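You operate a simulated robot arm through the tools that you are given. There is no shell and no other tool.

The job below is to be done with a simulated robot arm. You get a single attempt, and the scene is never put back.

JOB
Put things in order on the blue panel on the table. At the end: the white bulb stands where the blue lamp stood; the grey bulb stands where the white bulb stood; the yellow bulb stands on top of the grey gauge; the blue lamp from the blue panel on the table stands on top of the brown carton (marked "BULBS"); whatever was shut is shut again. Leave all else as you found it, and nothing knocked over.

It is judged by the outcome, as a careful person would: the job done as asked, and still so three seconds after it is handed in. It fails if anything else is knocked over, pushed out of place, dropped, spilled or broken.

ROBOT AND FRAMES
A 7-joint arm with a two-finger parallel gripper, fixed in place. Base frame: the origin is at the foot of the arm, x ahead of it, y to its left, z up; the work surface is at about z = 0. Lengths are in m, angles in rad, forces in N, time in s.
With the tool pointing down near the work surface it reaches from about 0.24 to 0.62 m from the base axis. Its first joint turns from -1.152 to 1.152 rad. Payload 2.6 kg.
The TCP is the grasp point between the finger pads, 0.03 m short of the fingertips. In the tool frame z runs along the fingers and y along their closing line. The gripper opens to 0.094 m. The fingers are 0.028 m wide and 0.01 m thick; the gripper's body (0.05 by 0.096 m) begins 0.055 m behind the TCP.
Orientation is that of the tool frame in the base frame, as a unit quaternion [w, x, y, z]. With the fingers straight down and closing along the base's y, the tool's x points along the base's -x, its y along +y and its z along -z.

CONTROLS
- The arm moves only by the tool step_arm. Its argument "motion" is a list of rows, each a list of 7 numbers: the finger opening in m, from 0 to 0.094, then the shift along the tool's x, y, z in m, then the turn, a rotation vector about the tool's x, y, z in rad. In form: [[gripper, tx, ty, tz, wx, wy, wz], ...]. A call has 1 to 20 rows; each row is the pose to reach, as a shift and turn from the pose commanded when the call began, along the tool's axes at that moment. Rows are played at 5 a second. More than 0.05 m and 0.15 rad between two rows, or a gripper value outside its range, and nothing of the call is played. A pose out of reach is approached as far as the arm can. The call stops where the force on the tool passes 40 N (or 10 N more than at its start, if that is more) or the arm is blocked; 0.2 s more then pass. Each finger travels about 0.072 m/s and halts on what it meets, pressing with about 35 N; the grip force reading is that of the motor and also rises with nothing between the fingers. The clock runs only during rows and for 0.2 s after the last one: add rows that repeat a pose to give the fingers time. It gives the time, the measured TCP pose, the force on the tool (base axes), the opening and the grip force at its end, in the units of the frame above (readings bear some noise), with the torque about the TCP (base axes, N m) and any sound that the robot's microphone picked up.
- Cameras (640 x 400 px; columns grow to the right, rows downward): "scene" is fixed at [0.0136, 0.4118, 0.5766]; the picture's right is [-0.92, -0.40, 0.00], its down [-0.22, 0.51, -0.83] and it looks along [0.33, -0.76, -0.55] (base axes); focal length 359 px, centre (320, 200). "wrist" rides on the gripper at [0.076, 0.014, -0.102] in the tool frame; the picture's right is [-0.18, 0.98, 0.00], its down [-0.75, -0.14, -0.64] and it looks along [-0.63, -0.12, 0.77] (tool axes); focal length 243 px, centre (320, 200).
- camera(camera): a new picture of that camera. The clock stands still meanwhile.
- measure_at(camera, pixels): for up to 12 pixels [column, row] of the newest picture of that camera ("zoom" is the newest enlarged one), the place [x, y, z] in the base frame of the surface seen there, good to about 0.002 m, but the place of the scene camera against the robot may be out by one fixed shift of up to 0.018 m in any direction. The clock stands still meanwhile.
- close_up(camera, box): a new picture of the part [left, top, right, bottom] of that camera's present view, enlarged. The clock stands still meanwhile.
- finish_job(): hands the job in; it is judged then, once.

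Leave the gripper open and the arm clear of the work at the hand-in unless told otherwise.

The tools are called as a command line: name --pt "numbers of a row" for each row, then --argument value for the rest, lists and objects as JSON in quotes. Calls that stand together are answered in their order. step_arm: Moves the arm, as the interface text tells. Its arguments: {"type":"object","properties":{"motion":{"type":"array","items":{"type":"array","items":{"type":"number"}}}},"required":["motion"]} The other tools are called the same way: camera (camera) takes a picture; measure_at (camera, pixels) gives the place of the surface under pixels of a picture; close_up (camera, box) takes an enlarged picture of a part of a camera's view; finish_job () hands the job in.

At the start:

```text
t: 0.0
eef_pos: [0.297, -0.187, 0.2955]
orientation: [0.0, -0.001, 1.0, 0.0]
contact_force: [-0.5, -0.1, 0.0]
ft_torque: [0.0, -0.02, -0.01]
grip_width: 0.0937
finger_force: 0.0
```

scene: 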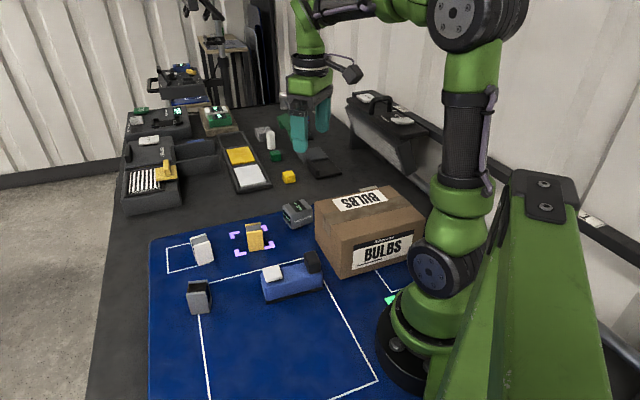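
wrist: 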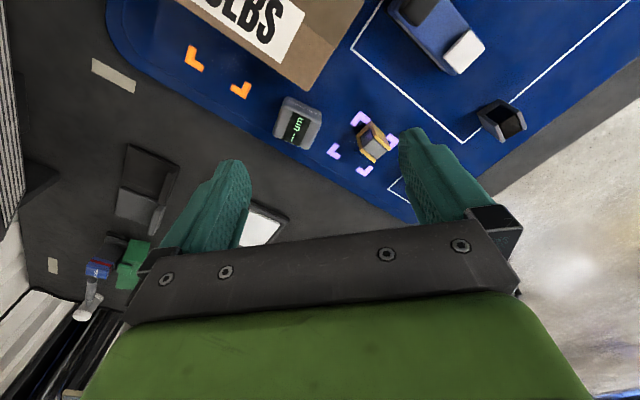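

I see the blue panel with a white bulb (203,248), yellow bulb (255,236), grey bulb (200,296), a blue lamp (292,280), a grey gauge (297,213) and the carton. I'll take enlarged pictures before doing anything.

close_up --camera "scene" --box '[140, 180, 440, 380]'

close_up --camera "wrist" --box '[240, 0, 560, 200]'

camera --camera "wrist"

camera --camera "scene"

```text
2.00 times, centred on (290, 280) of scene
```

zoom: 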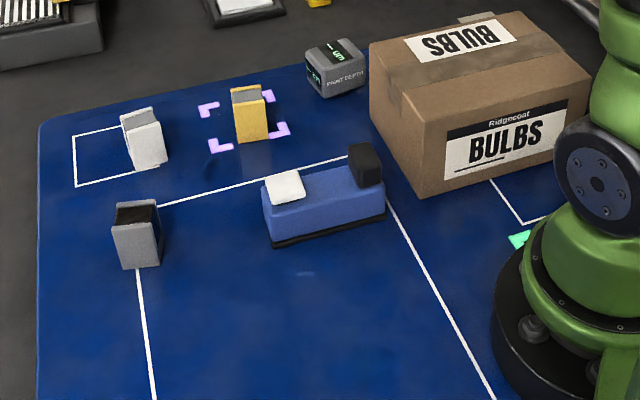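

```text
2.00 times, centred on (400, 100) of wrist
```

zoom: 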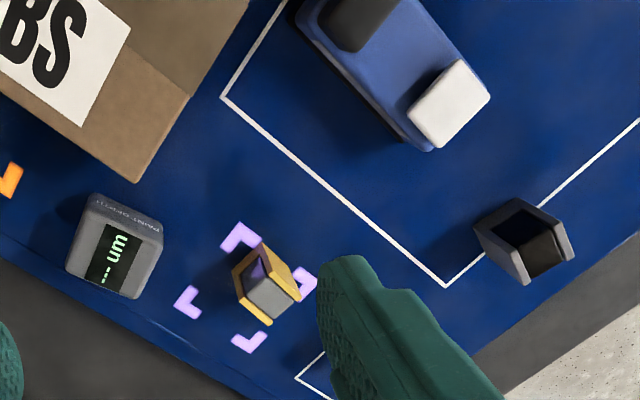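

```text
taken
```

wrist: 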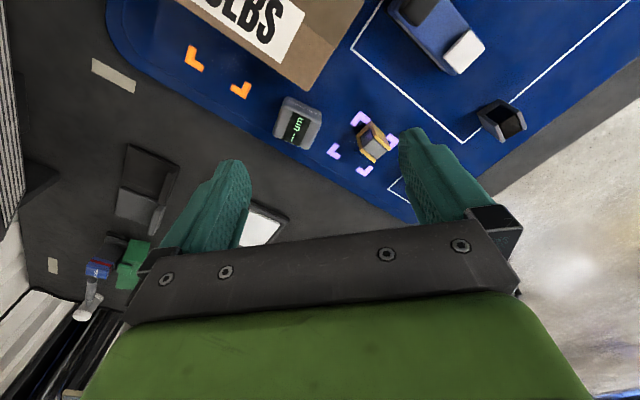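

```text
taken
```

scene: 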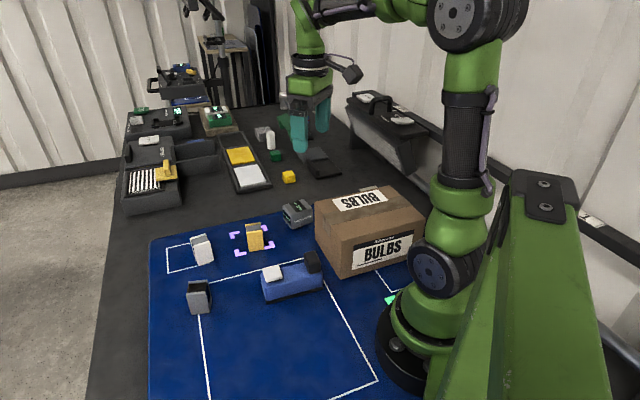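

I'll measure the objects from both cameras: lamp, bulbs, gauge and carton.

measure_at --camera "scene" --pixels '[[203, 238], [255, 228], [199, 285], [273, 272], [313, 262], [296, 279], [297, 205], [360, 200], [317, 226], [350, 277], [425, 215], [180, 330]]'

measure_at --camera "wrist" --pixels '[[372, 142], [500, 118], [462, 52], [430, 30], [295, 118], [308, 88], [360, 120], [393, 138], [365, 170], [334, 151], [418, 10], [300, 60]]'

```text
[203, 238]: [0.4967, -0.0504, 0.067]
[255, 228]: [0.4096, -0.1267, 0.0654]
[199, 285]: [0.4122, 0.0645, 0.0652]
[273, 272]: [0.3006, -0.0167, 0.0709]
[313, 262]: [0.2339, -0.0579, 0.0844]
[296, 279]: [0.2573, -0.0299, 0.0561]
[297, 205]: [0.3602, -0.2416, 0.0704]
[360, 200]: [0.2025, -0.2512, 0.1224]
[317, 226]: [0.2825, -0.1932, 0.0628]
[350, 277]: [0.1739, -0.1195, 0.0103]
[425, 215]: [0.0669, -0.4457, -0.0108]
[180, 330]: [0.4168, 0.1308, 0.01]
```

```text
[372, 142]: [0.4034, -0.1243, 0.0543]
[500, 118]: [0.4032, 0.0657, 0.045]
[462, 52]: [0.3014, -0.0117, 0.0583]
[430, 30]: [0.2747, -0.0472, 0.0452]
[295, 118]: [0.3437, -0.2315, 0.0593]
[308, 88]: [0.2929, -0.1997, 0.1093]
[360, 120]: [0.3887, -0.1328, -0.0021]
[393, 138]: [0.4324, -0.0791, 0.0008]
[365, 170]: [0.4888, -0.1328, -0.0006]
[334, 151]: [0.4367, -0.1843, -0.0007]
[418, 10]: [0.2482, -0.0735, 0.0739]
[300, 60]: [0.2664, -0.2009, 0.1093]
```

The wrist camera sees the region beneath the TCP in the upper half of its picture. I'll move sideways at the same height to sit above the lamp and get a better look. Nothing stands that high there.

step_arm --pt "0.094 0.0 0.04 0 0 0 0" --pt "0.094 0.01 0.08 0 0 0 0" --pt "0.094 0.015 0.12 0 0 0 0" --pt "0.094 0.02 0.147 0 0 0 0" --pt "0.094 0.02 0.147 0 0 0 0"

camera --camera "wrist"

```text
t: 1.2
eef_pos: [0.2771, -0.038, 0.2947]
orientation: [0.0, 0.0, 1.0, 0.0]
contact_force: [0.2, -0.5, -0.6]
ft_torque: [0.02, 0.01, 0.02]
grip_width: 0.0942
finger_force: 0.1
```

```text
taken
```

wrist: 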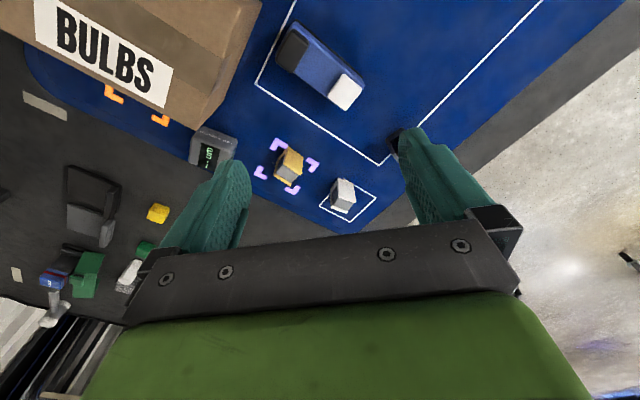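

Now the lamp is fully visible around (320,65). I'll enlarge it and measure.

close_up --camera "wrist" --box '[180, 0, 420, 220]'

measure_at --camera "wrist" --pixels '[[306, 24], [363, 77], [277, 62], [331, 107], [321, 60], [345, 92], [292, 50], [292, 158], [345, 185], [210, 140], [200, 110], [245, 10]]'

```text
1.82 times, centred on (300, 110) of wrist
```

zoom: 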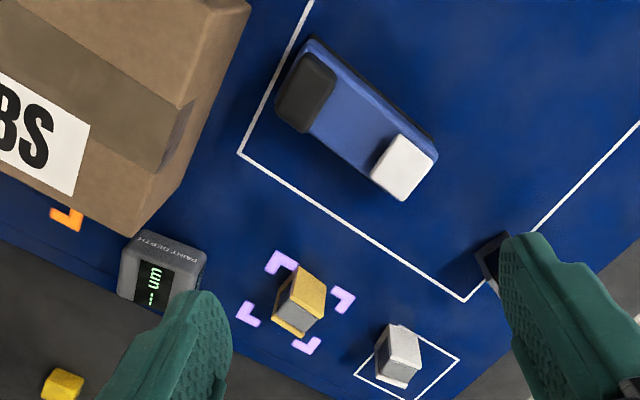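

```text
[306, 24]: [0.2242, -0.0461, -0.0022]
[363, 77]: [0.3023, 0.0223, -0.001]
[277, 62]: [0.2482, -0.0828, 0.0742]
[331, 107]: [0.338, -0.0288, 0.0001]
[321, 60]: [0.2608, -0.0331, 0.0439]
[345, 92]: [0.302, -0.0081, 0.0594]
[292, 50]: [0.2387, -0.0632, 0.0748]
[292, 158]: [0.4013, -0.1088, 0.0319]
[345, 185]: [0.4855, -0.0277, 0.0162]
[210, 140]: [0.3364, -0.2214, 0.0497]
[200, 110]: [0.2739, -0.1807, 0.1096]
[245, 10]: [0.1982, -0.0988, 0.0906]
```

I'll measure finer points on the enlarged picture to get the lamp's edges and axis, and the bulbs' tops.

measure_at --camera "zoom" --pixels '[[345, 72], [400, 117], [430, 145], [318, 132], [345, 150], [366, 164], [433, 165], [405, 196], [403, 140], [378, 175], [300, 50], [330, 65]]'

measure_at --camera "zoom" --pixels '[[305, 285], [298, 310], [400, 342], [397, 370], [162, 245], [165, 275], [140, 236], [204, 252], [190, 290], [128, 280], [240, 8], [135, 232]]'

```text
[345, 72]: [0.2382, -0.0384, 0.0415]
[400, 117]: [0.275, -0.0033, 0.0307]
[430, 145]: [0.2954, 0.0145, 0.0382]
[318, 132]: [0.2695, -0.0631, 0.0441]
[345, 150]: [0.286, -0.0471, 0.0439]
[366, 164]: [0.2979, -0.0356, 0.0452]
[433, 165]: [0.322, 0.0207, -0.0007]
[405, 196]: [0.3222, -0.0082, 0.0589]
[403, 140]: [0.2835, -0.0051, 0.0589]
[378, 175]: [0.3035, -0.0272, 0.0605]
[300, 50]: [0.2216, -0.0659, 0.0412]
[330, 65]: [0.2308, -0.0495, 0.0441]
```

```text
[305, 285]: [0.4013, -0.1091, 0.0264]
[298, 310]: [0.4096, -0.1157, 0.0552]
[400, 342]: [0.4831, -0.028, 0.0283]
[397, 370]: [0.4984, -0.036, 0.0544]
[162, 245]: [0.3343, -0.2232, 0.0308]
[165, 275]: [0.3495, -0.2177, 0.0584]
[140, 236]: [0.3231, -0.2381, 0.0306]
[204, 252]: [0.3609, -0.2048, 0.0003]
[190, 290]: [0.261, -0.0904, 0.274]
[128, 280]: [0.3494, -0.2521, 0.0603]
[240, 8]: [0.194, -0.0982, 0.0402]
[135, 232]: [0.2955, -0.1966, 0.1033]
```

The lamp's axis runs at about 44° in the base xy plane, its body is about 0.042 m wide and its centre is near (0.270,-0.035). Next I'll measure the carton top in the scene camera so I know where the lamp can go.

close_up --camera "scene" --box '[270, 170, 450, 290]'

measure_at --camera "zoom" --pixels '[[172, 212], [265, 302], [530, 150], [400, 70], [330, 68], [300, 200], [420, 130], [515, 150], [265, 290], [180, 205], [390, 62], [385, 75]]'

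```text
3.33 times, centred on (360, 230) of scene
```

zoom: 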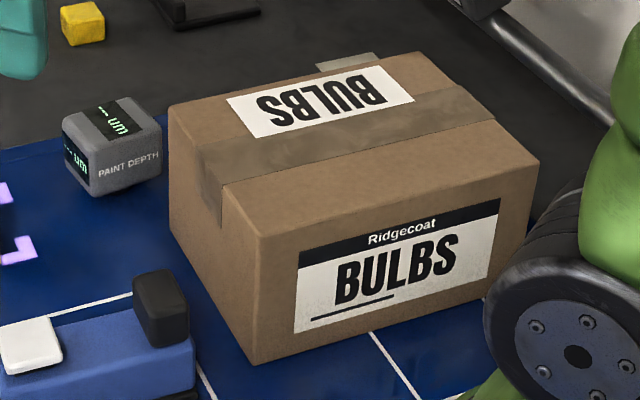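

```text
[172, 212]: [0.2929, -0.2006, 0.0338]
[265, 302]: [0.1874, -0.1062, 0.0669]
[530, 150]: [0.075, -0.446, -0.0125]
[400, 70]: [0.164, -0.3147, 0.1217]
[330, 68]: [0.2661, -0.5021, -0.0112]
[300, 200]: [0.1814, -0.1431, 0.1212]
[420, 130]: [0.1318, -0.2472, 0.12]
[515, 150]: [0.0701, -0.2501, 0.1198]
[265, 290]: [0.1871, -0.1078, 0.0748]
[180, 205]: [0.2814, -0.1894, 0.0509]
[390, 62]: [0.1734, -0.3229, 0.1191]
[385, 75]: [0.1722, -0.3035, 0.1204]
```

I'll measure just inside the carton top's four corners: (176,110), (262,230), (530,162) and (428,58) in the enlarged view. I'll also measure the gauge.

measure_at --camera "zoom" --pixels '[[176, 110], [262, 230], [530, 163], [426, 60], [350, 150], [155, 120], [112, 100], [65, 122], [90, 145], [110, 125], [85, 165], [130, 170]]'

```text
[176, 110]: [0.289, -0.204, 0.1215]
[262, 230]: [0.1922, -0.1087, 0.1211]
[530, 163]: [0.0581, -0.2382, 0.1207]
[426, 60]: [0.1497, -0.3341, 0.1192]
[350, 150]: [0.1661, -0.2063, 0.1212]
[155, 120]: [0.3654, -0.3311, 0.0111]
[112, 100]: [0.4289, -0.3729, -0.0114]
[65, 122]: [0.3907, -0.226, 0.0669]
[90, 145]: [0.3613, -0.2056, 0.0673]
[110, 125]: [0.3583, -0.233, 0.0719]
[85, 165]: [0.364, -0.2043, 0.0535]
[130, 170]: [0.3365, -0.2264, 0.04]
```

The carton top is about 0.137 × 0.187 m at z≈0.11, with its centre near (0.177,-0.214). It is aligned with the lamp's axis. I'll turn the gripper 44° above the lamp so the fingers close across its width, then check.

step_arm --pt "0.094 0.002 0.001 0 0 0 -0.13" --pt "0.094 0.004 0.002 0 0 0 -0.26" --pt "0.094 0.006 0.003 0 0 0 -0.39" --pt "0.094 0.007 0.004 0 0 0 -0.52" --pt "0.094 0.007 0.004 0 0 0 -0.65" --pt "0.094 0.007 0.004 0 0 0 -0.768" --pt "0.094 0.007 0.004 0.03 0 0 -0.768" --pt "0.094 0.007 0.004 0.06 0 0 -0.768" --pt "0.094 0.007 0.004 0.09 0 0 -0.768" --pt "0.094 0.007 0.004 0.12 0 0 -0.768" --pt "0.094 0.007 0.004 0.14 0 0 -0.768" --pt "0.094 0.007 0.004 0.14 0 0 -0.768"

camera --camera "wrist"

camera --camera "scene"

```text
t: 3.8
eef_pos: [0.2697, -0.0348, 0.1559]
orientation: [0.0, -0.375, 0.927, 0.0]
contact_force: [-0.7, 0.2, -1.2]
ft_torque: [-0.01, -0.02, 0.01]
grip_width: 0.0941
finger_force: 0.1
```

```text
taken
```

wrist: 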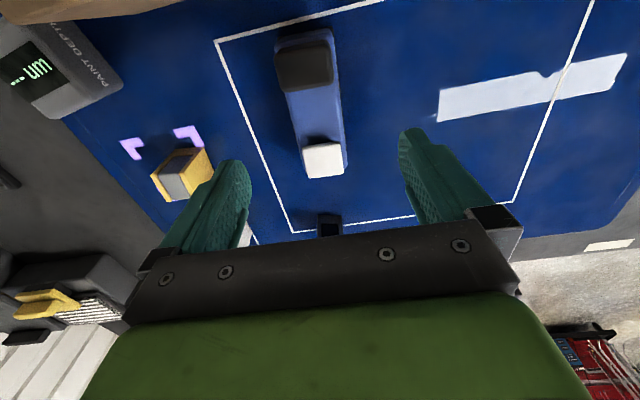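

```text
taken
```

scene: 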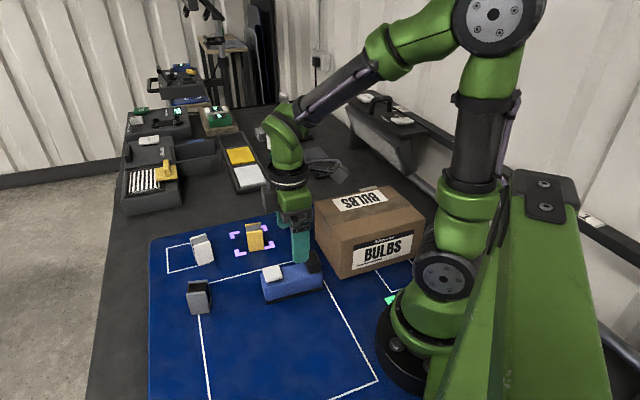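

The gripper is turned and hovering at z=0.156. I'll measure the lamp's body edges from here to check centring: left edge near (297,120), right edge near (338,100).

measure_at --camera "wrist" --pixels '[[293, 105], [300, 130], [335, 90], [342, 130], [316, 110], [305, 65], [322, 160], [282, 45], [335, 38], [305, 175], [345, 170], [318, 120]]'

close_up --camera "wrist" --box '[240, 0, 400, 200]'

```text
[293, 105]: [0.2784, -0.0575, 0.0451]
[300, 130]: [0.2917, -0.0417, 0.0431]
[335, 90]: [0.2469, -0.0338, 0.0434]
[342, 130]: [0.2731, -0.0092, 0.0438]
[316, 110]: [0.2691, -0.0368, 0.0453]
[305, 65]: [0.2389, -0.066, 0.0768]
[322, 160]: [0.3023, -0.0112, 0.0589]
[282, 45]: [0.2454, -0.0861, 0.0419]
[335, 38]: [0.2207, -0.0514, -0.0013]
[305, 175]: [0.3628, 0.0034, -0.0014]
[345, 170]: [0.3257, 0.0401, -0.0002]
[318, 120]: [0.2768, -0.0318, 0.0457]
```

```text
2.00 times, centred on (320, 100) of wrist
```

zoom: 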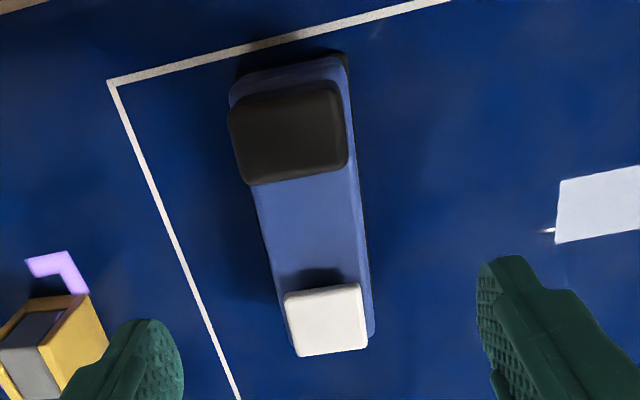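

The lamp's mid-line is about 2.5 mm to the gripper's -y side. I'll correct that, descend to z≈0.038 and close on the body between the black and white blocks.

step_arm --pt "0.094 0 -0.0025 0.03 0 0 0" --pt "0.094 0 -0.0025 0.06 0 0 0" --pt "0.094 0 -0.0025 0.085 0 0 0" --pt "0.094 0 -0.0025 0.105 0 0 0" --pt "0.094 0 -0.0025 0.118 0 0 0" --pt "0.094 0 -0.0025 0.118 0 0 0"

camera --camera "wrist"

camera --camera "scene"

```text
t: 5.2
eef_pos: [0.2718, -0.036, 0.0384]
orientation: [0.001, -0.375, 0.927, 0.0]
contact_force: [-0.5, -0.2, 0.4]
ft_torque: [-0.03, -0.01, -0.01]
grip_width: 0.094
finger_force: 0.0
```

```text
taken
```

wrist: 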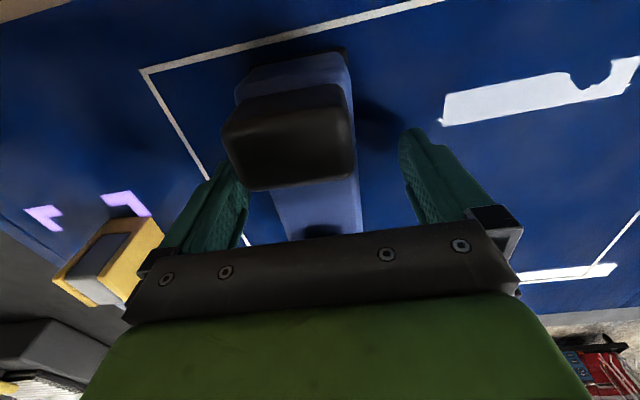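

```text
taken
```

scene: 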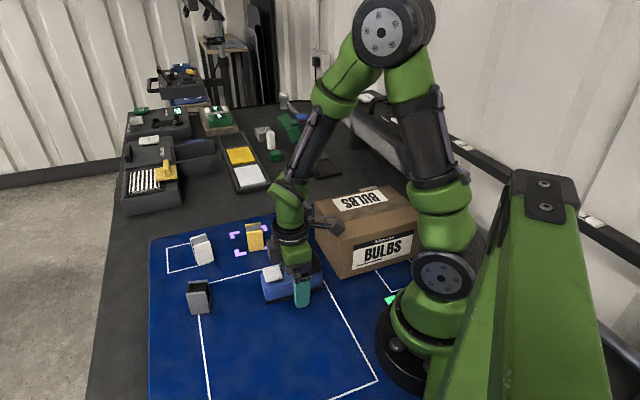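

The fingers straddle the lamp with no contact. I'll close the fingers and then lift gently.

step_arm --pt "0.06 0 0 0 0 0 0" --pt "0.045 0 0 0 0 0 0" --pt "0.03 0 0 0 0 0 0" --pt "0.03 0 0 0 0 0 0" --pt "0.03 0 0 0 0 0 0"

```text
t: 6.4
eef_pos: [0.271, -0.0364, 0.038]
orientation: [0.0, -0.375, 0.927, 0.0]
contact_force: [0.6, 0.2, -0.3]
ft_torque: [0.06, -0.12, -0.07]
grip_width: 0.0501
finger_force: 35.1
```

It's gripped at 0.050 m with 35 N. I'll lift 0.15 m straight up and check.

step_arm --pt "0.03 0 0 -0.01 0 0 0" --pt "0.03 0 0 -0.03 0 0 0" --pt "0.03 0 0 -0.06 0 0 0" --pt "0.03 0 0 -0.09 0 0 0" --pt "0.03 0 0 -0.12 0 0 0" --pt "0.03 0 0 -0.15 0 0 0" --pt "0.03 0 0 -0.15 0 0 0"

camera --camera "wrist"

camera --camera "scene"

```text
t: 8.0
eef_pos: [0.2713, -0.0361, 0.1896]
orientation: [-0.001, -0.375, 0.927, 0.0]
contact_force: [-0.4, 0.1, -3.1]
ft_torque: [-0.04, 0.01, 0.02]
grip_width: 0.0501
finger_force: 34.9
```

```text
taken
```

wrist: 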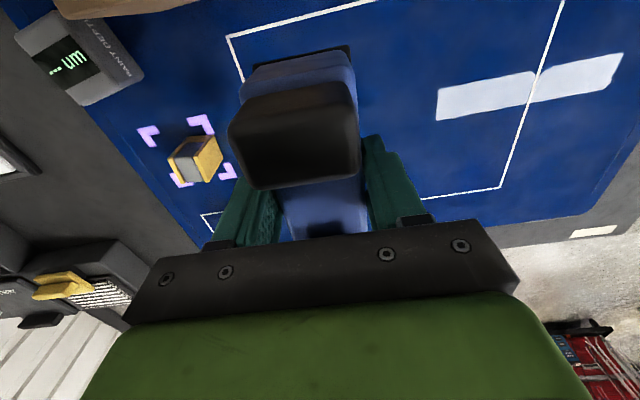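

```text
taken
```

scene: 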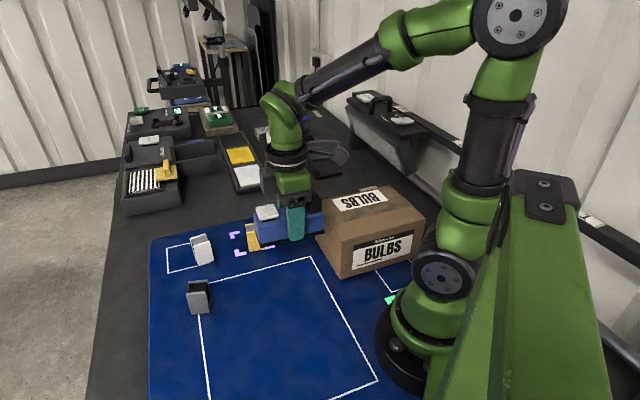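

The lamp came up level; it weighs about 3 N. I'll carry it at z≈0.2 over to the carton top's centre (0.185,-0.215), keeping the yaw.

step_arm --pt "0.03 0.03 -0.012 -0.01 0 0 0" --pt "0.03 0.062 -0.023 -0.015 0 0 0" --pt "0.03 0.093 -0.035 -0.015 0 0 0" --pt "0.03 0.124 -0.046 -0.015 0 0 0" --pt "0.03 0.155 -0.058 -0.015 0 0 0" --pt "0.03 0.175 -0.065 -0.015 0 0 0" --pt "0.03 0.186 -0.069 -0.015 0 0 0" --pt "0.03 0.186 -0.069 -0.015 0 0 0"

camera --camera "wrist"

camera --camera "scene"

```text
t: 9.8
eef_pos: [0.1847, -0.2151, 0.2015]
orientation: [0.0, -0.375, 0.927, 0.0]
contact_force: [-0.3, 0.4, -2.2]
ft_torque: [-0.01, 0.0, -0.01]
grip_width: 0.05
finger_force: 34.6
```

```text
taken
```

wrist: 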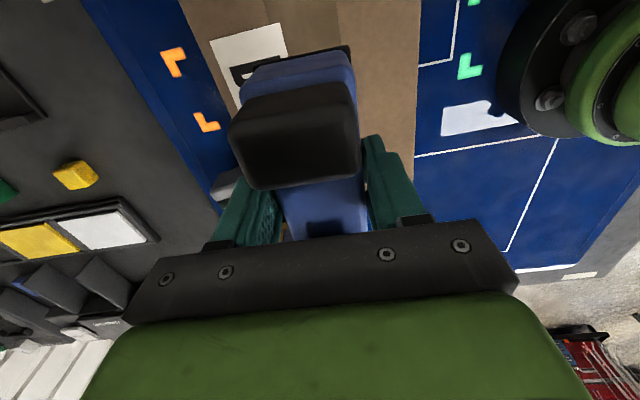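

```text
taken
```

scene: 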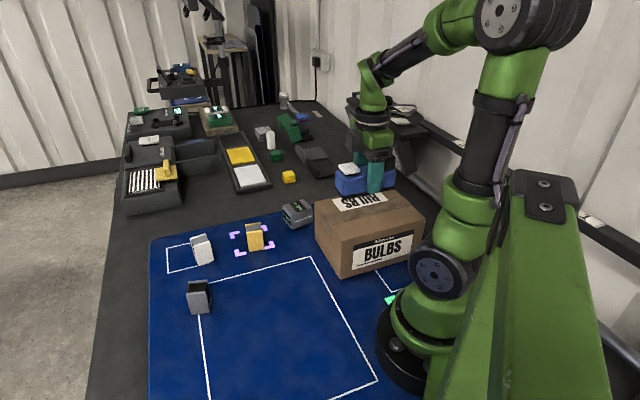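

The lamp is over the carton's centre. I'll lower it to just above the top (the lamp's bottom is 0.038 below the TCP).

step_arm --pt "0.03 0 0 0.02 0 0 0" --pt "0.03 0 0 0.035 0 0 0" --pt "0.03 0 0 0.045 0 0 0" --pt "0.03 0 0 0.05 0 0 0" --pt "0.03 0 0 0.051 0 0 0" --pt "0.03 0 0 0.051 0 0 0"

close_up --camera "scene" --box '[280, 130, 460, 290]'

```text
t: 11.2
eef_pos: [0.1849, -0.2142, 0.1519]
orientation: [0.0, -0.375, 0.927, 0.0]
contact_force: [-0.3, 0.2, -2.8]
ft_torque: [0.01, -0.02, -0.01]
grip_width: 0.0503
finger_force: 35.1
```

```text
2.50 times, centred on (370, 210) of scene
```

zoom: 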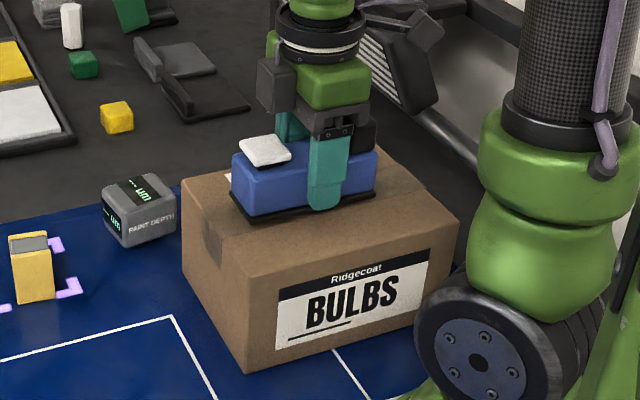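

Still about 3 mm clear, with only the lamp's weight on the sensor. I'll go down in 1 mm steps.

step_arm --pt "0.03 0 0 0.001 0 0 0" --pt "0.03 0 0 0.002 0 0 0" --pt "0.03 0 0 0.003 0 0 0" --pt "0.03 0 0 0.003 0 0 0"

```text
t: 12.2
eef_pos: [0.1848, -0.215, 0.1483]
orientation: [0.0, -0.375, 0.927, 0.001]
contact_force: [-0.1, -0.5, -3.0]
ft_torque: [-0.02, -0.02, -0.01]
grip_width: 0.0499
finger_force: 34.5
```

Still hanging, so I'll take further small steps.

step_arm --pt "0.03 0 0 0.0007 0 0 0" --pt "0.03 0 0 0.0014 0 0 0" --pt "0.03 0 0 0.0014 0 0 0"

```text
t: 13.0
eef_pos: [0.1855, -0.2152, 0.1476]
orientation: [0.001, -0.375, 0.927, 0.0]
contact_force: [-4.9, 8.8, 28.5]
ft_torque: [0.09, -0.03, -0.08]
grip_width: 0.0505
finger_force: 34.7
```

There's contact at z≈0.1476 with 28 N pressing. I'll back off 0.7 mm and open the fingers slowly.

step_arm --pt "0.03 0 0 -0.0007 0 0 0" --pt "0.03 0 0 -0.0007 0 0 0"

```text
t: 13.6
eef_pos: [0.1849, -0.2169, 0.1475]
orientation: [-0.001, -0.375, 0.927, 0.0]
contact_force: [2.1, -1.2, 4.3]
ft_torque: [0.12, -0.5, -0.1]
grip_width: 0.05
finger_force: 34.6
```

Light contact at 4 N. I'll open the fingers and rise straight up.

step_arm --pt "0.055 0 0 0 0 0 0" --pt "0.065 0 0 0 0 0 0" --pt "0.08 0 0 0 0 0 0" --pt "0.09 0 0 0 0 0 0" --pt "0.09 0 0 -0.01 0 0 0" --pt "0.09 0 0 -0.03 0 0 0" --pt "0.09 0 0 -0.06 0 0 0" --pt "0.09 0 0 -0.09 0 0 0" --pt "0.09 0 0 -0.12 0 0 0" --pt "0.09 0 0 -0.12 0 0 0"

camera --camera "wrist"

camera --camera "scene"

close_up --camera "scene" --box '[280, 130, 460, 290]'

```text
t: 15.8
eef_pos: [0.1863, -0.2157, 0.2674]
orientation: [0.0, -0.375, 0.927, 0.0]
contact_force: [-0.1, 0.3, 0.2]
ft_torque: [-0.03, 0.0, 0.01]
grip_width: 0.0899
finger_force: 0.1
```

```text
taken
```

wrist: 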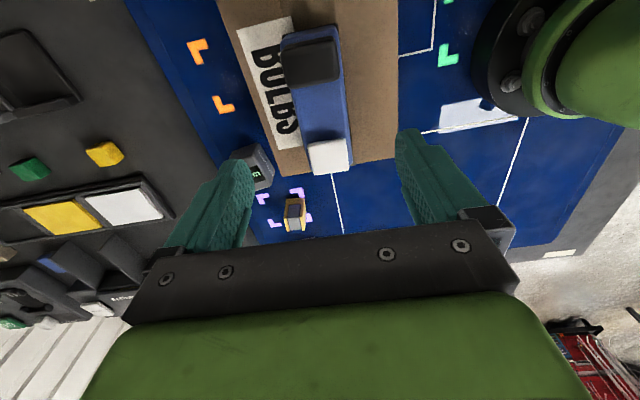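

```text
taken
```

scene: 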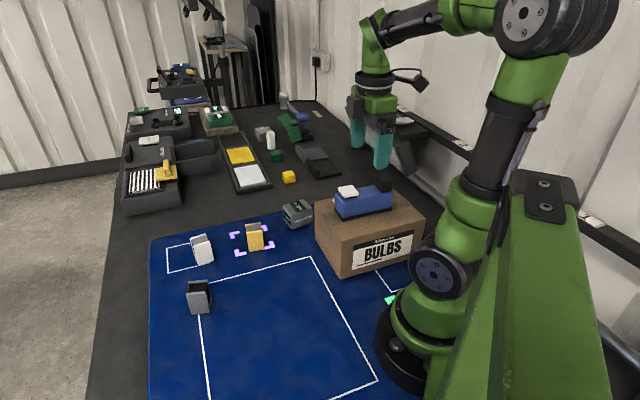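

```text
2.50 times, centred on (370, 210) of scene
```

zoom: 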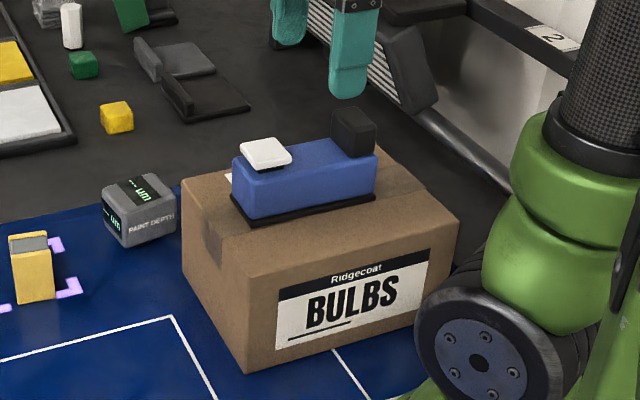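

The lamp stands on the carton and the carton hasn't moved. Next I'll move to above the white bulb, back to zero yaw, to see its exact place and angle.

step_arm --pt "0.09 -0.035 -0.011 0 0 0 0.096" --pt "0.09 -0.071 -0.021 0 0 0 0.192" --pt "0.09 -0.106 -0.032 0 0 0 0.288" --pt "0.09 -0.142 -0.043 0 0 0 0.384" --pt "0.09 -0.178 -0.054 0 0 0 0.48" --pt "0.09 -0.213 -0.064 0 0 0 0.576" --pt "0.09 -0.249 -0.075 0 0 0 0.672" --pt "0.09 -0.284 -0.086 0.01 0 0 0.768" --pt "0.09 -0.284 -0.086 0.02 0 0 0.768" --pt "0.09 -0.284 -0.086 0.02 0 0 0.768"

camera --camera "wrist"

close_up --camera "wrist" --box '[220, 20, 460, 170]'

```text
t: 18.0
eef_pos: [0.4506, -0.0801, 0.2476]
orientation: [0.0, 0.0, 1.0, 0.0]
contact_force: [-0.3, 0.0, 0.0]
ft_torque: [-0.02, 0.0, -0.05]
grip_width: 0.0902
finger_force: 0.0
```

```text
taken
```

wrist: 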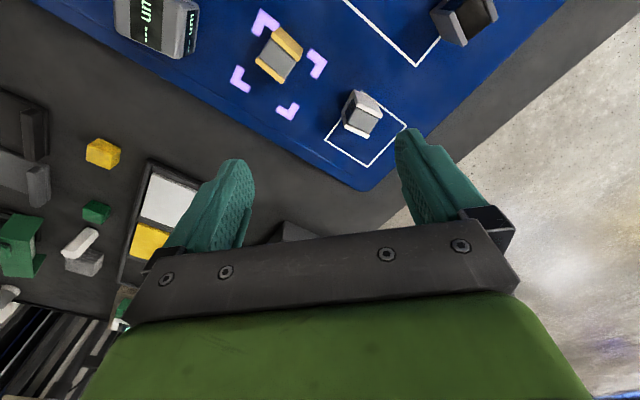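

```text
2.67 times, centred on (340, 95) of wrist
```

zoom: 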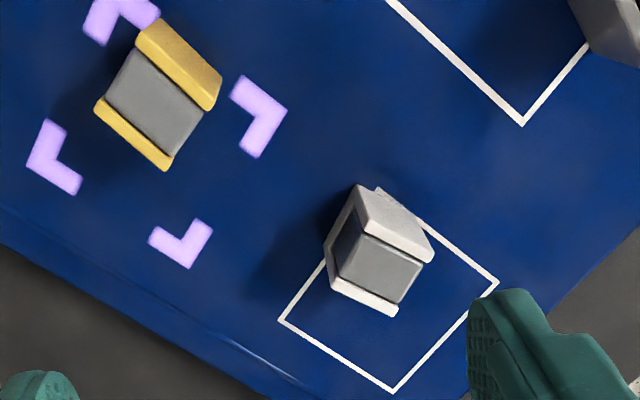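

The white bulb reads as two white slabs with a grey middle. I'll measure its top corners, the yellow bulb's, and the outline square.

measure_at --camera "zoom" --pixels '[[390, 265], [400, 225], [355, 296], [337, 288], [395, 310], [430, 260], [365, 190], [361, 228], [345, 240], [395, 392], [497, 282], [280, 320]]'

measure_at --camera "zoom" --pixels '[[155, 100], [180, 65], [130, 130], [98, 103], [165, 165], [215, 105], [150, 25], [110, 80], [130, 55], [205, 110], [320, 260], [370, 240]]'

```text
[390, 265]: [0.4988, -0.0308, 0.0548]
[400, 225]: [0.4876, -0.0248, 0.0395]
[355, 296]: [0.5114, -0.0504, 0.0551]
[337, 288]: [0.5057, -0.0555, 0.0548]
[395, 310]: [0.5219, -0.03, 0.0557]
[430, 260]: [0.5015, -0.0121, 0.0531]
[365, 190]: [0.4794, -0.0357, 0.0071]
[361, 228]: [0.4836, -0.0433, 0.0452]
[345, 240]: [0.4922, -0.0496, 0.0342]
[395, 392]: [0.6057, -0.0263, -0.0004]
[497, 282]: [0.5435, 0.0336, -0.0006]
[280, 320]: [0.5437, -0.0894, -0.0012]
```

```text
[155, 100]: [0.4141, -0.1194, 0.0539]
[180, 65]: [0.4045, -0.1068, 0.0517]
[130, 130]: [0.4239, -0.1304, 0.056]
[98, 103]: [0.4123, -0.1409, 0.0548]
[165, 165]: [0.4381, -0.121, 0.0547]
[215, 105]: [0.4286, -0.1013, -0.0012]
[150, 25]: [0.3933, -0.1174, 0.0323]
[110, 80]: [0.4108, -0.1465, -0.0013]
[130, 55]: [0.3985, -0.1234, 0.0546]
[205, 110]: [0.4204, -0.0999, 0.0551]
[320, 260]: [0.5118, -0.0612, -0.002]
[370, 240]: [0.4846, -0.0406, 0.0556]
```

The white bulb's top centre is near (0.503,-0.035), about 0.031 × 0.026 m and 0.056 m tall, with its longer side at about 58°. I'll move above it with the gripper turned -32° so the fingers close along the longer side, and look again.

step_arm --pt "0.07 -0.013 0.011 0 0 0 0.14" --pt "0.07 -0.026 0.022 0 0 0 0.28" --pt "0.07 -0.04 0.033 0 0 0 0.42" --pt "0.07 -0.0527 0.0451 0 0 0 0.558" --pt "0.07 -0.0527 0.0451 0.04 0 0 0.558" --pt "0.07 -0.0527 0.0451 0.08 0 0 0.558" --pt "0.07 -0.0527 0.0451 0.1 0 0 0.558" --pt "0.07 -0.0527 0.0451 0.1 0 0 0.558"

close_up --camera "wrist" --box '[220, 40, 420, 220]'

```text
t: 19.8
eef_pos: [0.5038, -0.0364, 0.1477]
orientation: [0.0, 0.276, 0.961, -0.001]
contact_force: [0.7, -0.3, 0.3]
ft_torque: [-0.01, -0.03, 0.01]
grip_width: 0.07
finger_force: 0.0
```

```text
2.22 times, centred on (320, 130) of wrist
```

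zoom: 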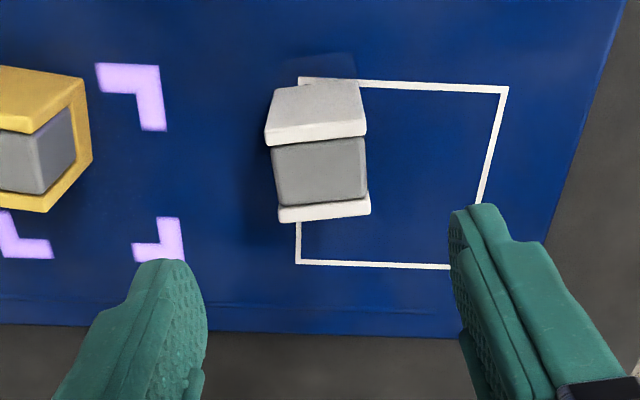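

I'll measure the top's corners in this nearer view.

measure_at --camera "zoom" --pixels '[[280, 160], [284, 200], [362, 155], [362, 192], [320, 170], [285, 214], [365, 206], [270, 132], [362, 126], [275, 92], [355, 85], [320, 112]]'

```text
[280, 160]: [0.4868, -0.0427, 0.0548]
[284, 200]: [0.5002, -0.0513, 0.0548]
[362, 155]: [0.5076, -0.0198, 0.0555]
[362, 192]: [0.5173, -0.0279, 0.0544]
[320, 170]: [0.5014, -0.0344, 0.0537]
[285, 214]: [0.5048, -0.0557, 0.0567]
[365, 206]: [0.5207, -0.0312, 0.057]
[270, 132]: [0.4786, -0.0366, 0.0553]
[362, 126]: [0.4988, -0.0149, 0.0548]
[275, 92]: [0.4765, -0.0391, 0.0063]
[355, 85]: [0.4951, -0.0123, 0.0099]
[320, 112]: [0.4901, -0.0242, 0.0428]
```

The refined centre is about (0.501,-0.035), with 4° more turn. I'll descend to z≈0.036 and close.

step_arm --pt "0.07 0.0033 0 0.03 0 0 0.07" --pt "0.07 0.0033 0 0.06 0 0 0.07" --pt "0.07 0.0033 0 0.085 0 0 0.07" --pt "0.07 0.0033 0 0.103 0 0 0.07" --pt "0.07 0.0033 0 0.112 0 0 0.07" --pt "0.06 0.0033 0 0.112 0 0 0.07" --pt "0.045 0.0033 0 0.112 0 0 0.07" --pt "0.035 0.0033 0 0.112 0 0 0.07" --pt "0.02 0.0033 0 0.112 0 0 0.07" --pt "0.02 0.0033 0 0.112 0 0 0.07"

camera --camera "wrist"

camera --camera "scene"

```text
t: 22.0
eef_pos: [0.4996, -0.0325, 0.0367]
orientation: [0.0, 0.308, 0.951, 0.0]
contact_force: [0.0, -0.7, -0.3]
ft_torque: [0.01, 0.04, -0.01]
grip_width: 0.0395
finger_force: 35.3
```

```text
taken
```

wrist: 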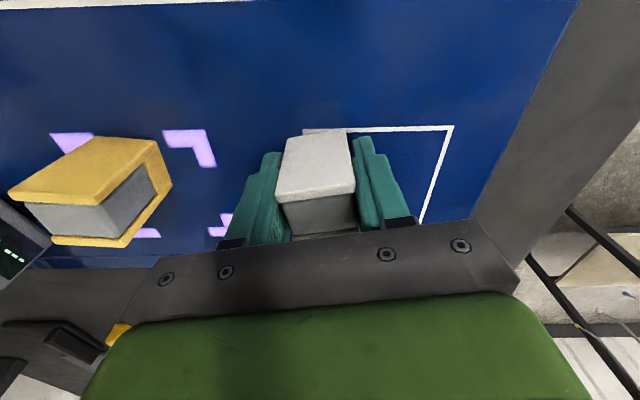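

```text
taken
```

scene: 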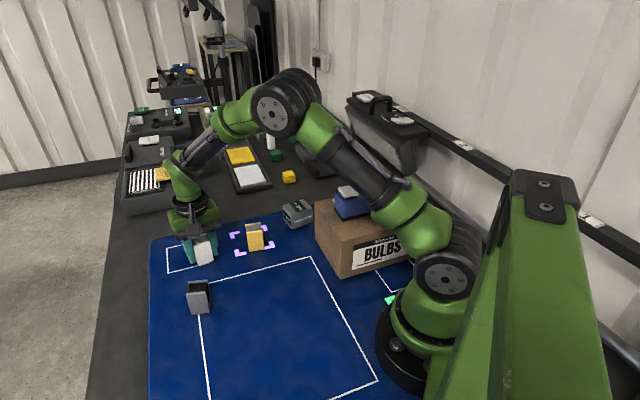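

The white bulb is held at 0.0395 m. I'll lift it straight up and carry it at z≈0.16 to the lamp's old spot (0.271,-0.036).

step_arm --pt "0.02 0 0 -0.01 0 0 0" --pt "0.02 0 0 -0.04 0 0 0" --pt "0.02 0 0 -0.08 0 0 0" --pt "0.02 0 0 -0.12 0 0 0" --pt "0.02 0.03 -0.022 -0.12 0 0 0" --pt "0.02 0.06 -0.044 -0.12 0 0 0" --pt "0.02 0.09 -0.066 -0.12 0 0 0" --pt "0.02 0.12 -0.088 -0.12 0 0 0" --pt "0.02 0.15 -0.11 -0.12 0 0 0" --pt "0.02 0.17 -0.126 -0.12 0 0 0" --pt "0.02 0.184 -0.136 -0.12 0 0 0" --pt "0.02 0.184 -0.136 -0.12 0 0 0"

camera --camera "wrist"

camera --camera "scene"

```text
t: 24.6
eef_pos: [0.2695, -0.0342, 0.1561]
orientation: [0.0, 0.308, 0.951, 0.0]
contact_force: [0.1, 0.4, -0.6]
ft_torque: [0.04, 0.04, 0.02]
grip_width: 0.0395
finger_force: 35.3
```

```text
taken
```

wrist: 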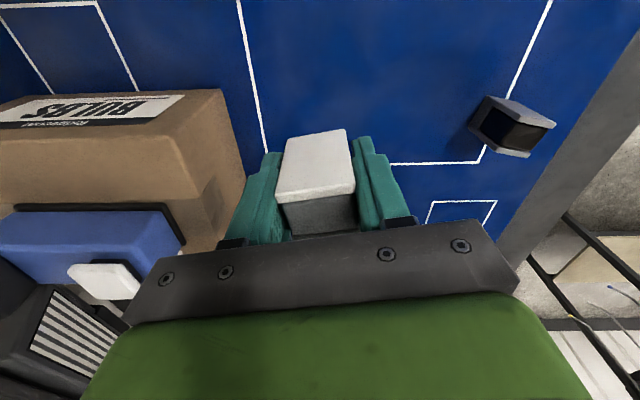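

```text
taken
```

scene: 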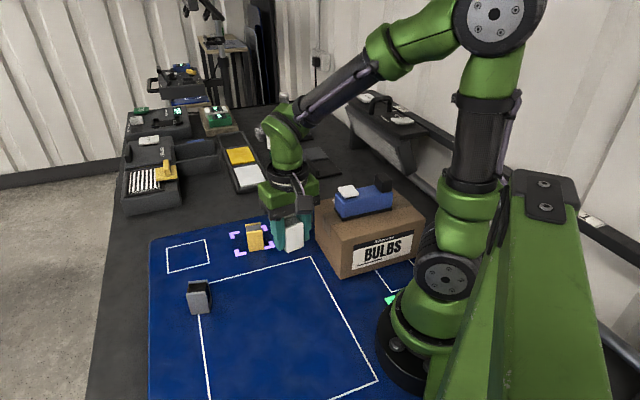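

The white bulb is over the lamp's old place. I'll correct about 2 mm and lower to just above the surface.

step_arm --pt "0.02 -0.002 -0.0006 0.03 0 0 0" --pt "0.02 -0.002 -0.0006 0.06 0 0 0" --pt "0.02 -0.002 -0.0006 0.09 0 0 0" --pt "0.02 -0.002 -0.0006 0.11 0 0 0" --pt "0.02 -0.002 -0.0006 0.117 0 0 0" --pt "0.02 -0.002 -0.0006 0.118 0 0 0" --pt "0.02 -0.002 -0.0006 0.118 0 0 0"

```text
t: 26.2
eef_pos: [0.2726, -0.0367, 0.0377]
orientation: [0.0, 0.309, 0.951, 0.001]
contact_force: [0.4, -0.1, -0.1]
ft_torque: [0.0, 0.03, 0.0]
grip_width: 0.0393
finger_force: 34.7
```

A touch above; 1 mm more in small steps.

step_arm --pt "0.02 0 0 0.0005 0 0 0" --pt "0.02 0 0 0.001 0 0 0" --pt "0.02 0 0 0.001 0 0 0"

```text
t: 27.0
eef_pos: [0.2714, -0.0359, 0.0382]
orientation: [-0.001, 0.309, 0.951, 0.001]
contact_force: [-0.3, -0.7, -1.0]
ft_torque: [0.04, 0.0, -0.01]
grip_width: 0.0392
finger_force: 35.0
```

Still no contact, so I'll keep taking small steps.

step_arm --pt "0.02 0 0 0.0005 0 0 0" --pt "0.02 0 0 0.001 0 0 0" --pt "0.02 0 0 0.001 0 0 0"

```text
t: 27.8
eef_pos: [0.2718, -0.0369, 0.0362]
orientation: [0.0, 0.309, 0.951, 0.0]
contact_force: [-2.3, -0.8, 5.9]
ft_torque: [0.0, 0.08, 0.03]
grip_width: 0.0394
finger_force: 35.2
```

Contact at 6 N: the bulb is standing on the panel. I'll open the fingers and rise.

step_arm --pt "0.045 0 0 0 0 0 0" --pt "0.055 0 0 0 0 0 0" --pt "0.07 0 0 0 0 0 0" --pt "0.07 0 0 0 0 0 0" --pt "0.07 0 0 -0.01 0 0 0" --pt "0.07 0 0 -0.04 0 0 0" --pt "0.07 0 0 -0.08 0 0 0" --pt "0.07 0 0 -0.12 0 0 0" --pt "0.07 0 0 -0.16 0 0 0" --pt "0.07 0 0 -0.16 0 0 0"

camera --camera "wrist"

camera --camera "scene"

```text
t: 30.0
eef_pos: [0.2719, -0.0378, 0.1976]
orientation: [0.0, 0.31, 0.951, -0.001]
contact_force: [0.4, 0.1, -0.1]
ft_torque: [0.0, -0.03, 0.01]
grip_width: 0.0702
finger_force: 0.0
```

```text
taken
```

wrist: 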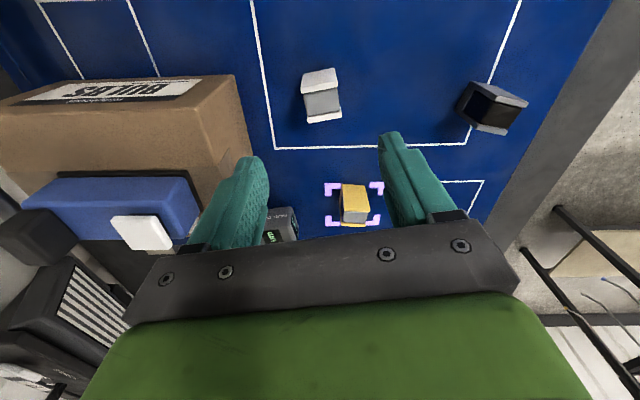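

```text
taken
```

scene: 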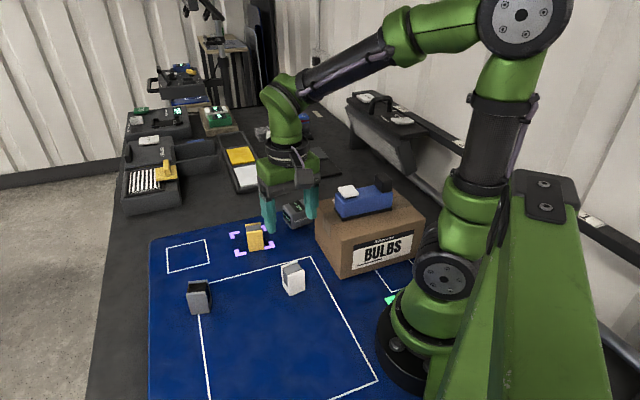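

The white bulb stands where the lamp was. Next I'll move above the grey bulb to look.

step_arm --pt "0.07 -0.009 0.034 0 0 0 0" --pt "0.07 -0.018 0.068 0 0 0 0" --pt "0.07 -0.027 0.103 0 0 0 0" --pt "0.07 -0.036 0.1375 0 0 0 0" --pt "0.07 -0.036 0.1375 0 0 0 0"

camera --camera "wrist"

close_up --camera "wrist" --box '[240, 50, 440, 190]'

```text
t: 31.2
eef_pos: [0.3831, 0.055, 0.195]
orientation: [0.0, 0.309, 0.951, -0.001]
contact_force: [-0.5, -0.1, -0.3]
ft_torque: [0.04, 0.02, 0.0]
grip_width: 0.0701
finger_force: 0.1
```

```text
taken
```

wrist: 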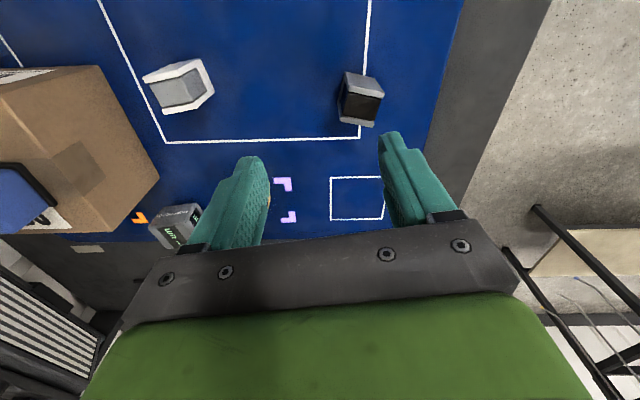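

```text
2.86 times, centred on (340, 120) of wrist
```

zoom: 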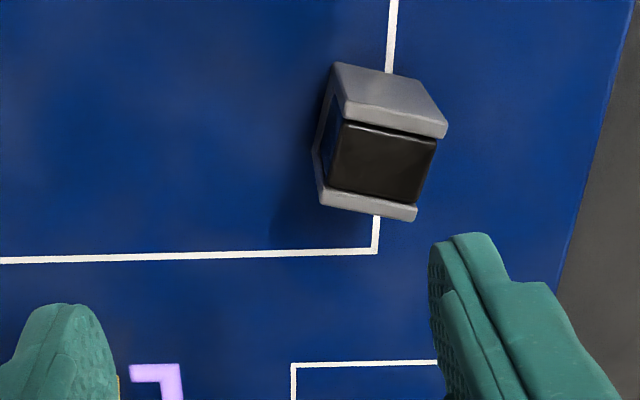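

I'll measure the grey bulb's top: near edge (345,105)–(445,130), far edge (323,200)–(413,216).

measure_at --camera "zoom" --pixels '[[345, 108], [443, 132], [324, 198], [413, 214], [385, 165], [340, 140], [430, 160], [335, 180], [415, 195], [335, 68], [445, 118], [316, 150]]'

```text
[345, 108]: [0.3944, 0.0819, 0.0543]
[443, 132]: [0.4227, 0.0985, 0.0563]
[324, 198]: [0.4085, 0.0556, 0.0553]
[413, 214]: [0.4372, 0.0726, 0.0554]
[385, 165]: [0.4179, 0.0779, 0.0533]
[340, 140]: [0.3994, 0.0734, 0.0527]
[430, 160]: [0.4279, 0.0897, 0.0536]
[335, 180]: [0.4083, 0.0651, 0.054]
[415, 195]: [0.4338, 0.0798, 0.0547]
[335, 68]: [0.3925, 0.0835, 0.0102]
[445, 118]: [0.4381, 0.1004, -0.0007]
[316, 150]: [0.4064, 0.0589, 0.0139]
```

The grey bulb's centre is (0.416,0.077), its wider side at 30.5°. I'll turn to -59.5° and hover above it.

step_arm --pt "0.07 -0.005 0.014 0 0 0 0.14" --pt "0.07 -0.009 0.026 0 0 0 0.28" --pt "0.07 -0.0133 0.0371 0 0 0 0.41" --pt "0.07 -0.0133 0.0371 0.04 0 0 0.41" --pt "0.07 -0.0133 0.0371 0.07 0 0 0.41" --pt "0.07 -0.0133 0.0371 0.07 0 0 0.41"

camera --camera "wrist"

close_up --camera "wrist" --box '[240, 50, 440, 190]'

```text
t: 32.6
eef_pos: [0.4131, 0.0761, 0.125]
orientation: [0.001, 0.496, 0.868, -0.001]
contact_force: [0.3, 0.4, 0.1]
ft_torque: [0.04, 0.0, 0.01]
grip_width: 0.0702
finger_force: 0.0
```

```text
taken
```

wrist: 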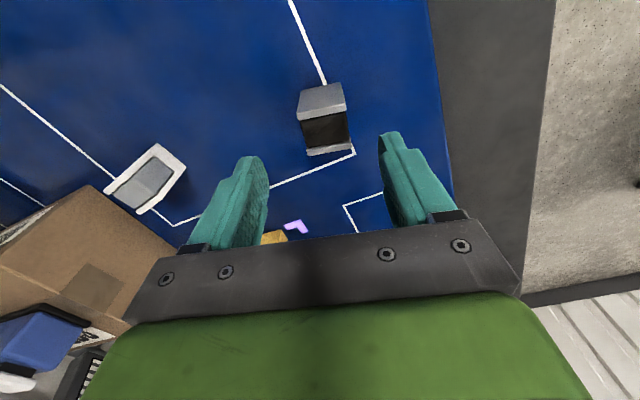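

```text
2.86 times, centred on (340, 120) of wrist
```

zoom: 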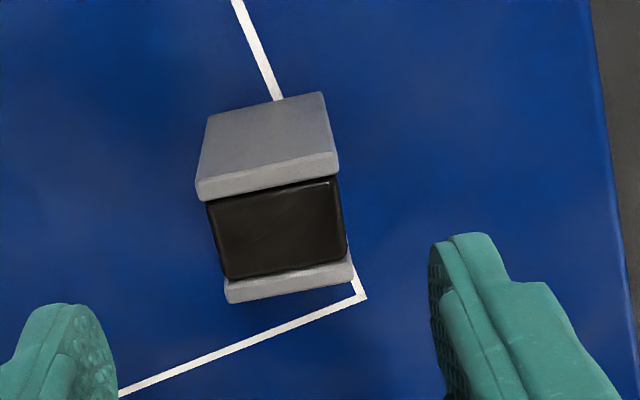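

Measuring the corners of the top again from here.

measure_at --camera "zoom" --pixels '[[202, 192], [334, 168], [231, 296], [349, 274], [275, 230], [215, 220], [338, 195], [226, 270], [343, 245]]'

```text
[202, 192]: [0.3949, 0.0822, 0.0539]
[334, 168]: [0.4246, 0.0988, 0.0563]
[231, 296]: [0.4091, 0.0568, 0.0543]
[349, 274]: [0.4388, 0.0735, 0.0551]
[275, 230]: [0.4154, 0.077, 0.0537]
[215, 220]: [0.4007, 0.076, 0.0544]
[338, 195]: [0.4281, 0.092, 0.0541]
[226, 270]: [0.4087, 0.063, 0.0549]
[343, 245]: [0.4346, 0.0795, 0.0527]
```

It's aligned. I'll shift 2 mm, descend to z≈0.037 and close.

step_arm --pt "0.07 0 0.002 0.03 0 0 0" --pt "0.07 0 0.002 0.06 0 0 0" --pt "0.07 0 0.002 0.08 0 0 0" --pt "0.07 0 0.002 0.088 0 0 0" --pt "0.06 0 0.002 0.088 0 0 0" --pt "0.045 0 0.002 0.088 0 0 0" --pt "0.035 0 0.002 0.088 0 0 0" --pt "0.02 0 0.002 0.088 0 0 0" --pt "0.02 0 0.002 0.088 0 0 0"

camera --camera "wrist"

```text
t: 34.6
eef_pos: [0.4156, 0.0775, 0.0381]
orientation: [0.0, 0.495, 0.869, -0.001]
contact_force: [-0.3, -0.1, 0.0]
ft_torque: [-0.03, -0.01, -0.02]
grip_width: 0.0393
finger_force: 34.9
```

```text
taken
```

wrist: 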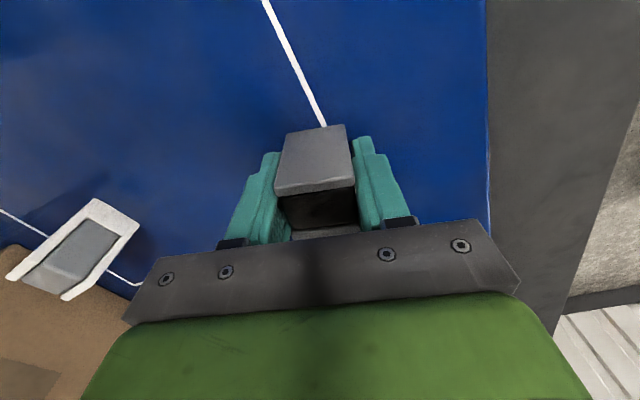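

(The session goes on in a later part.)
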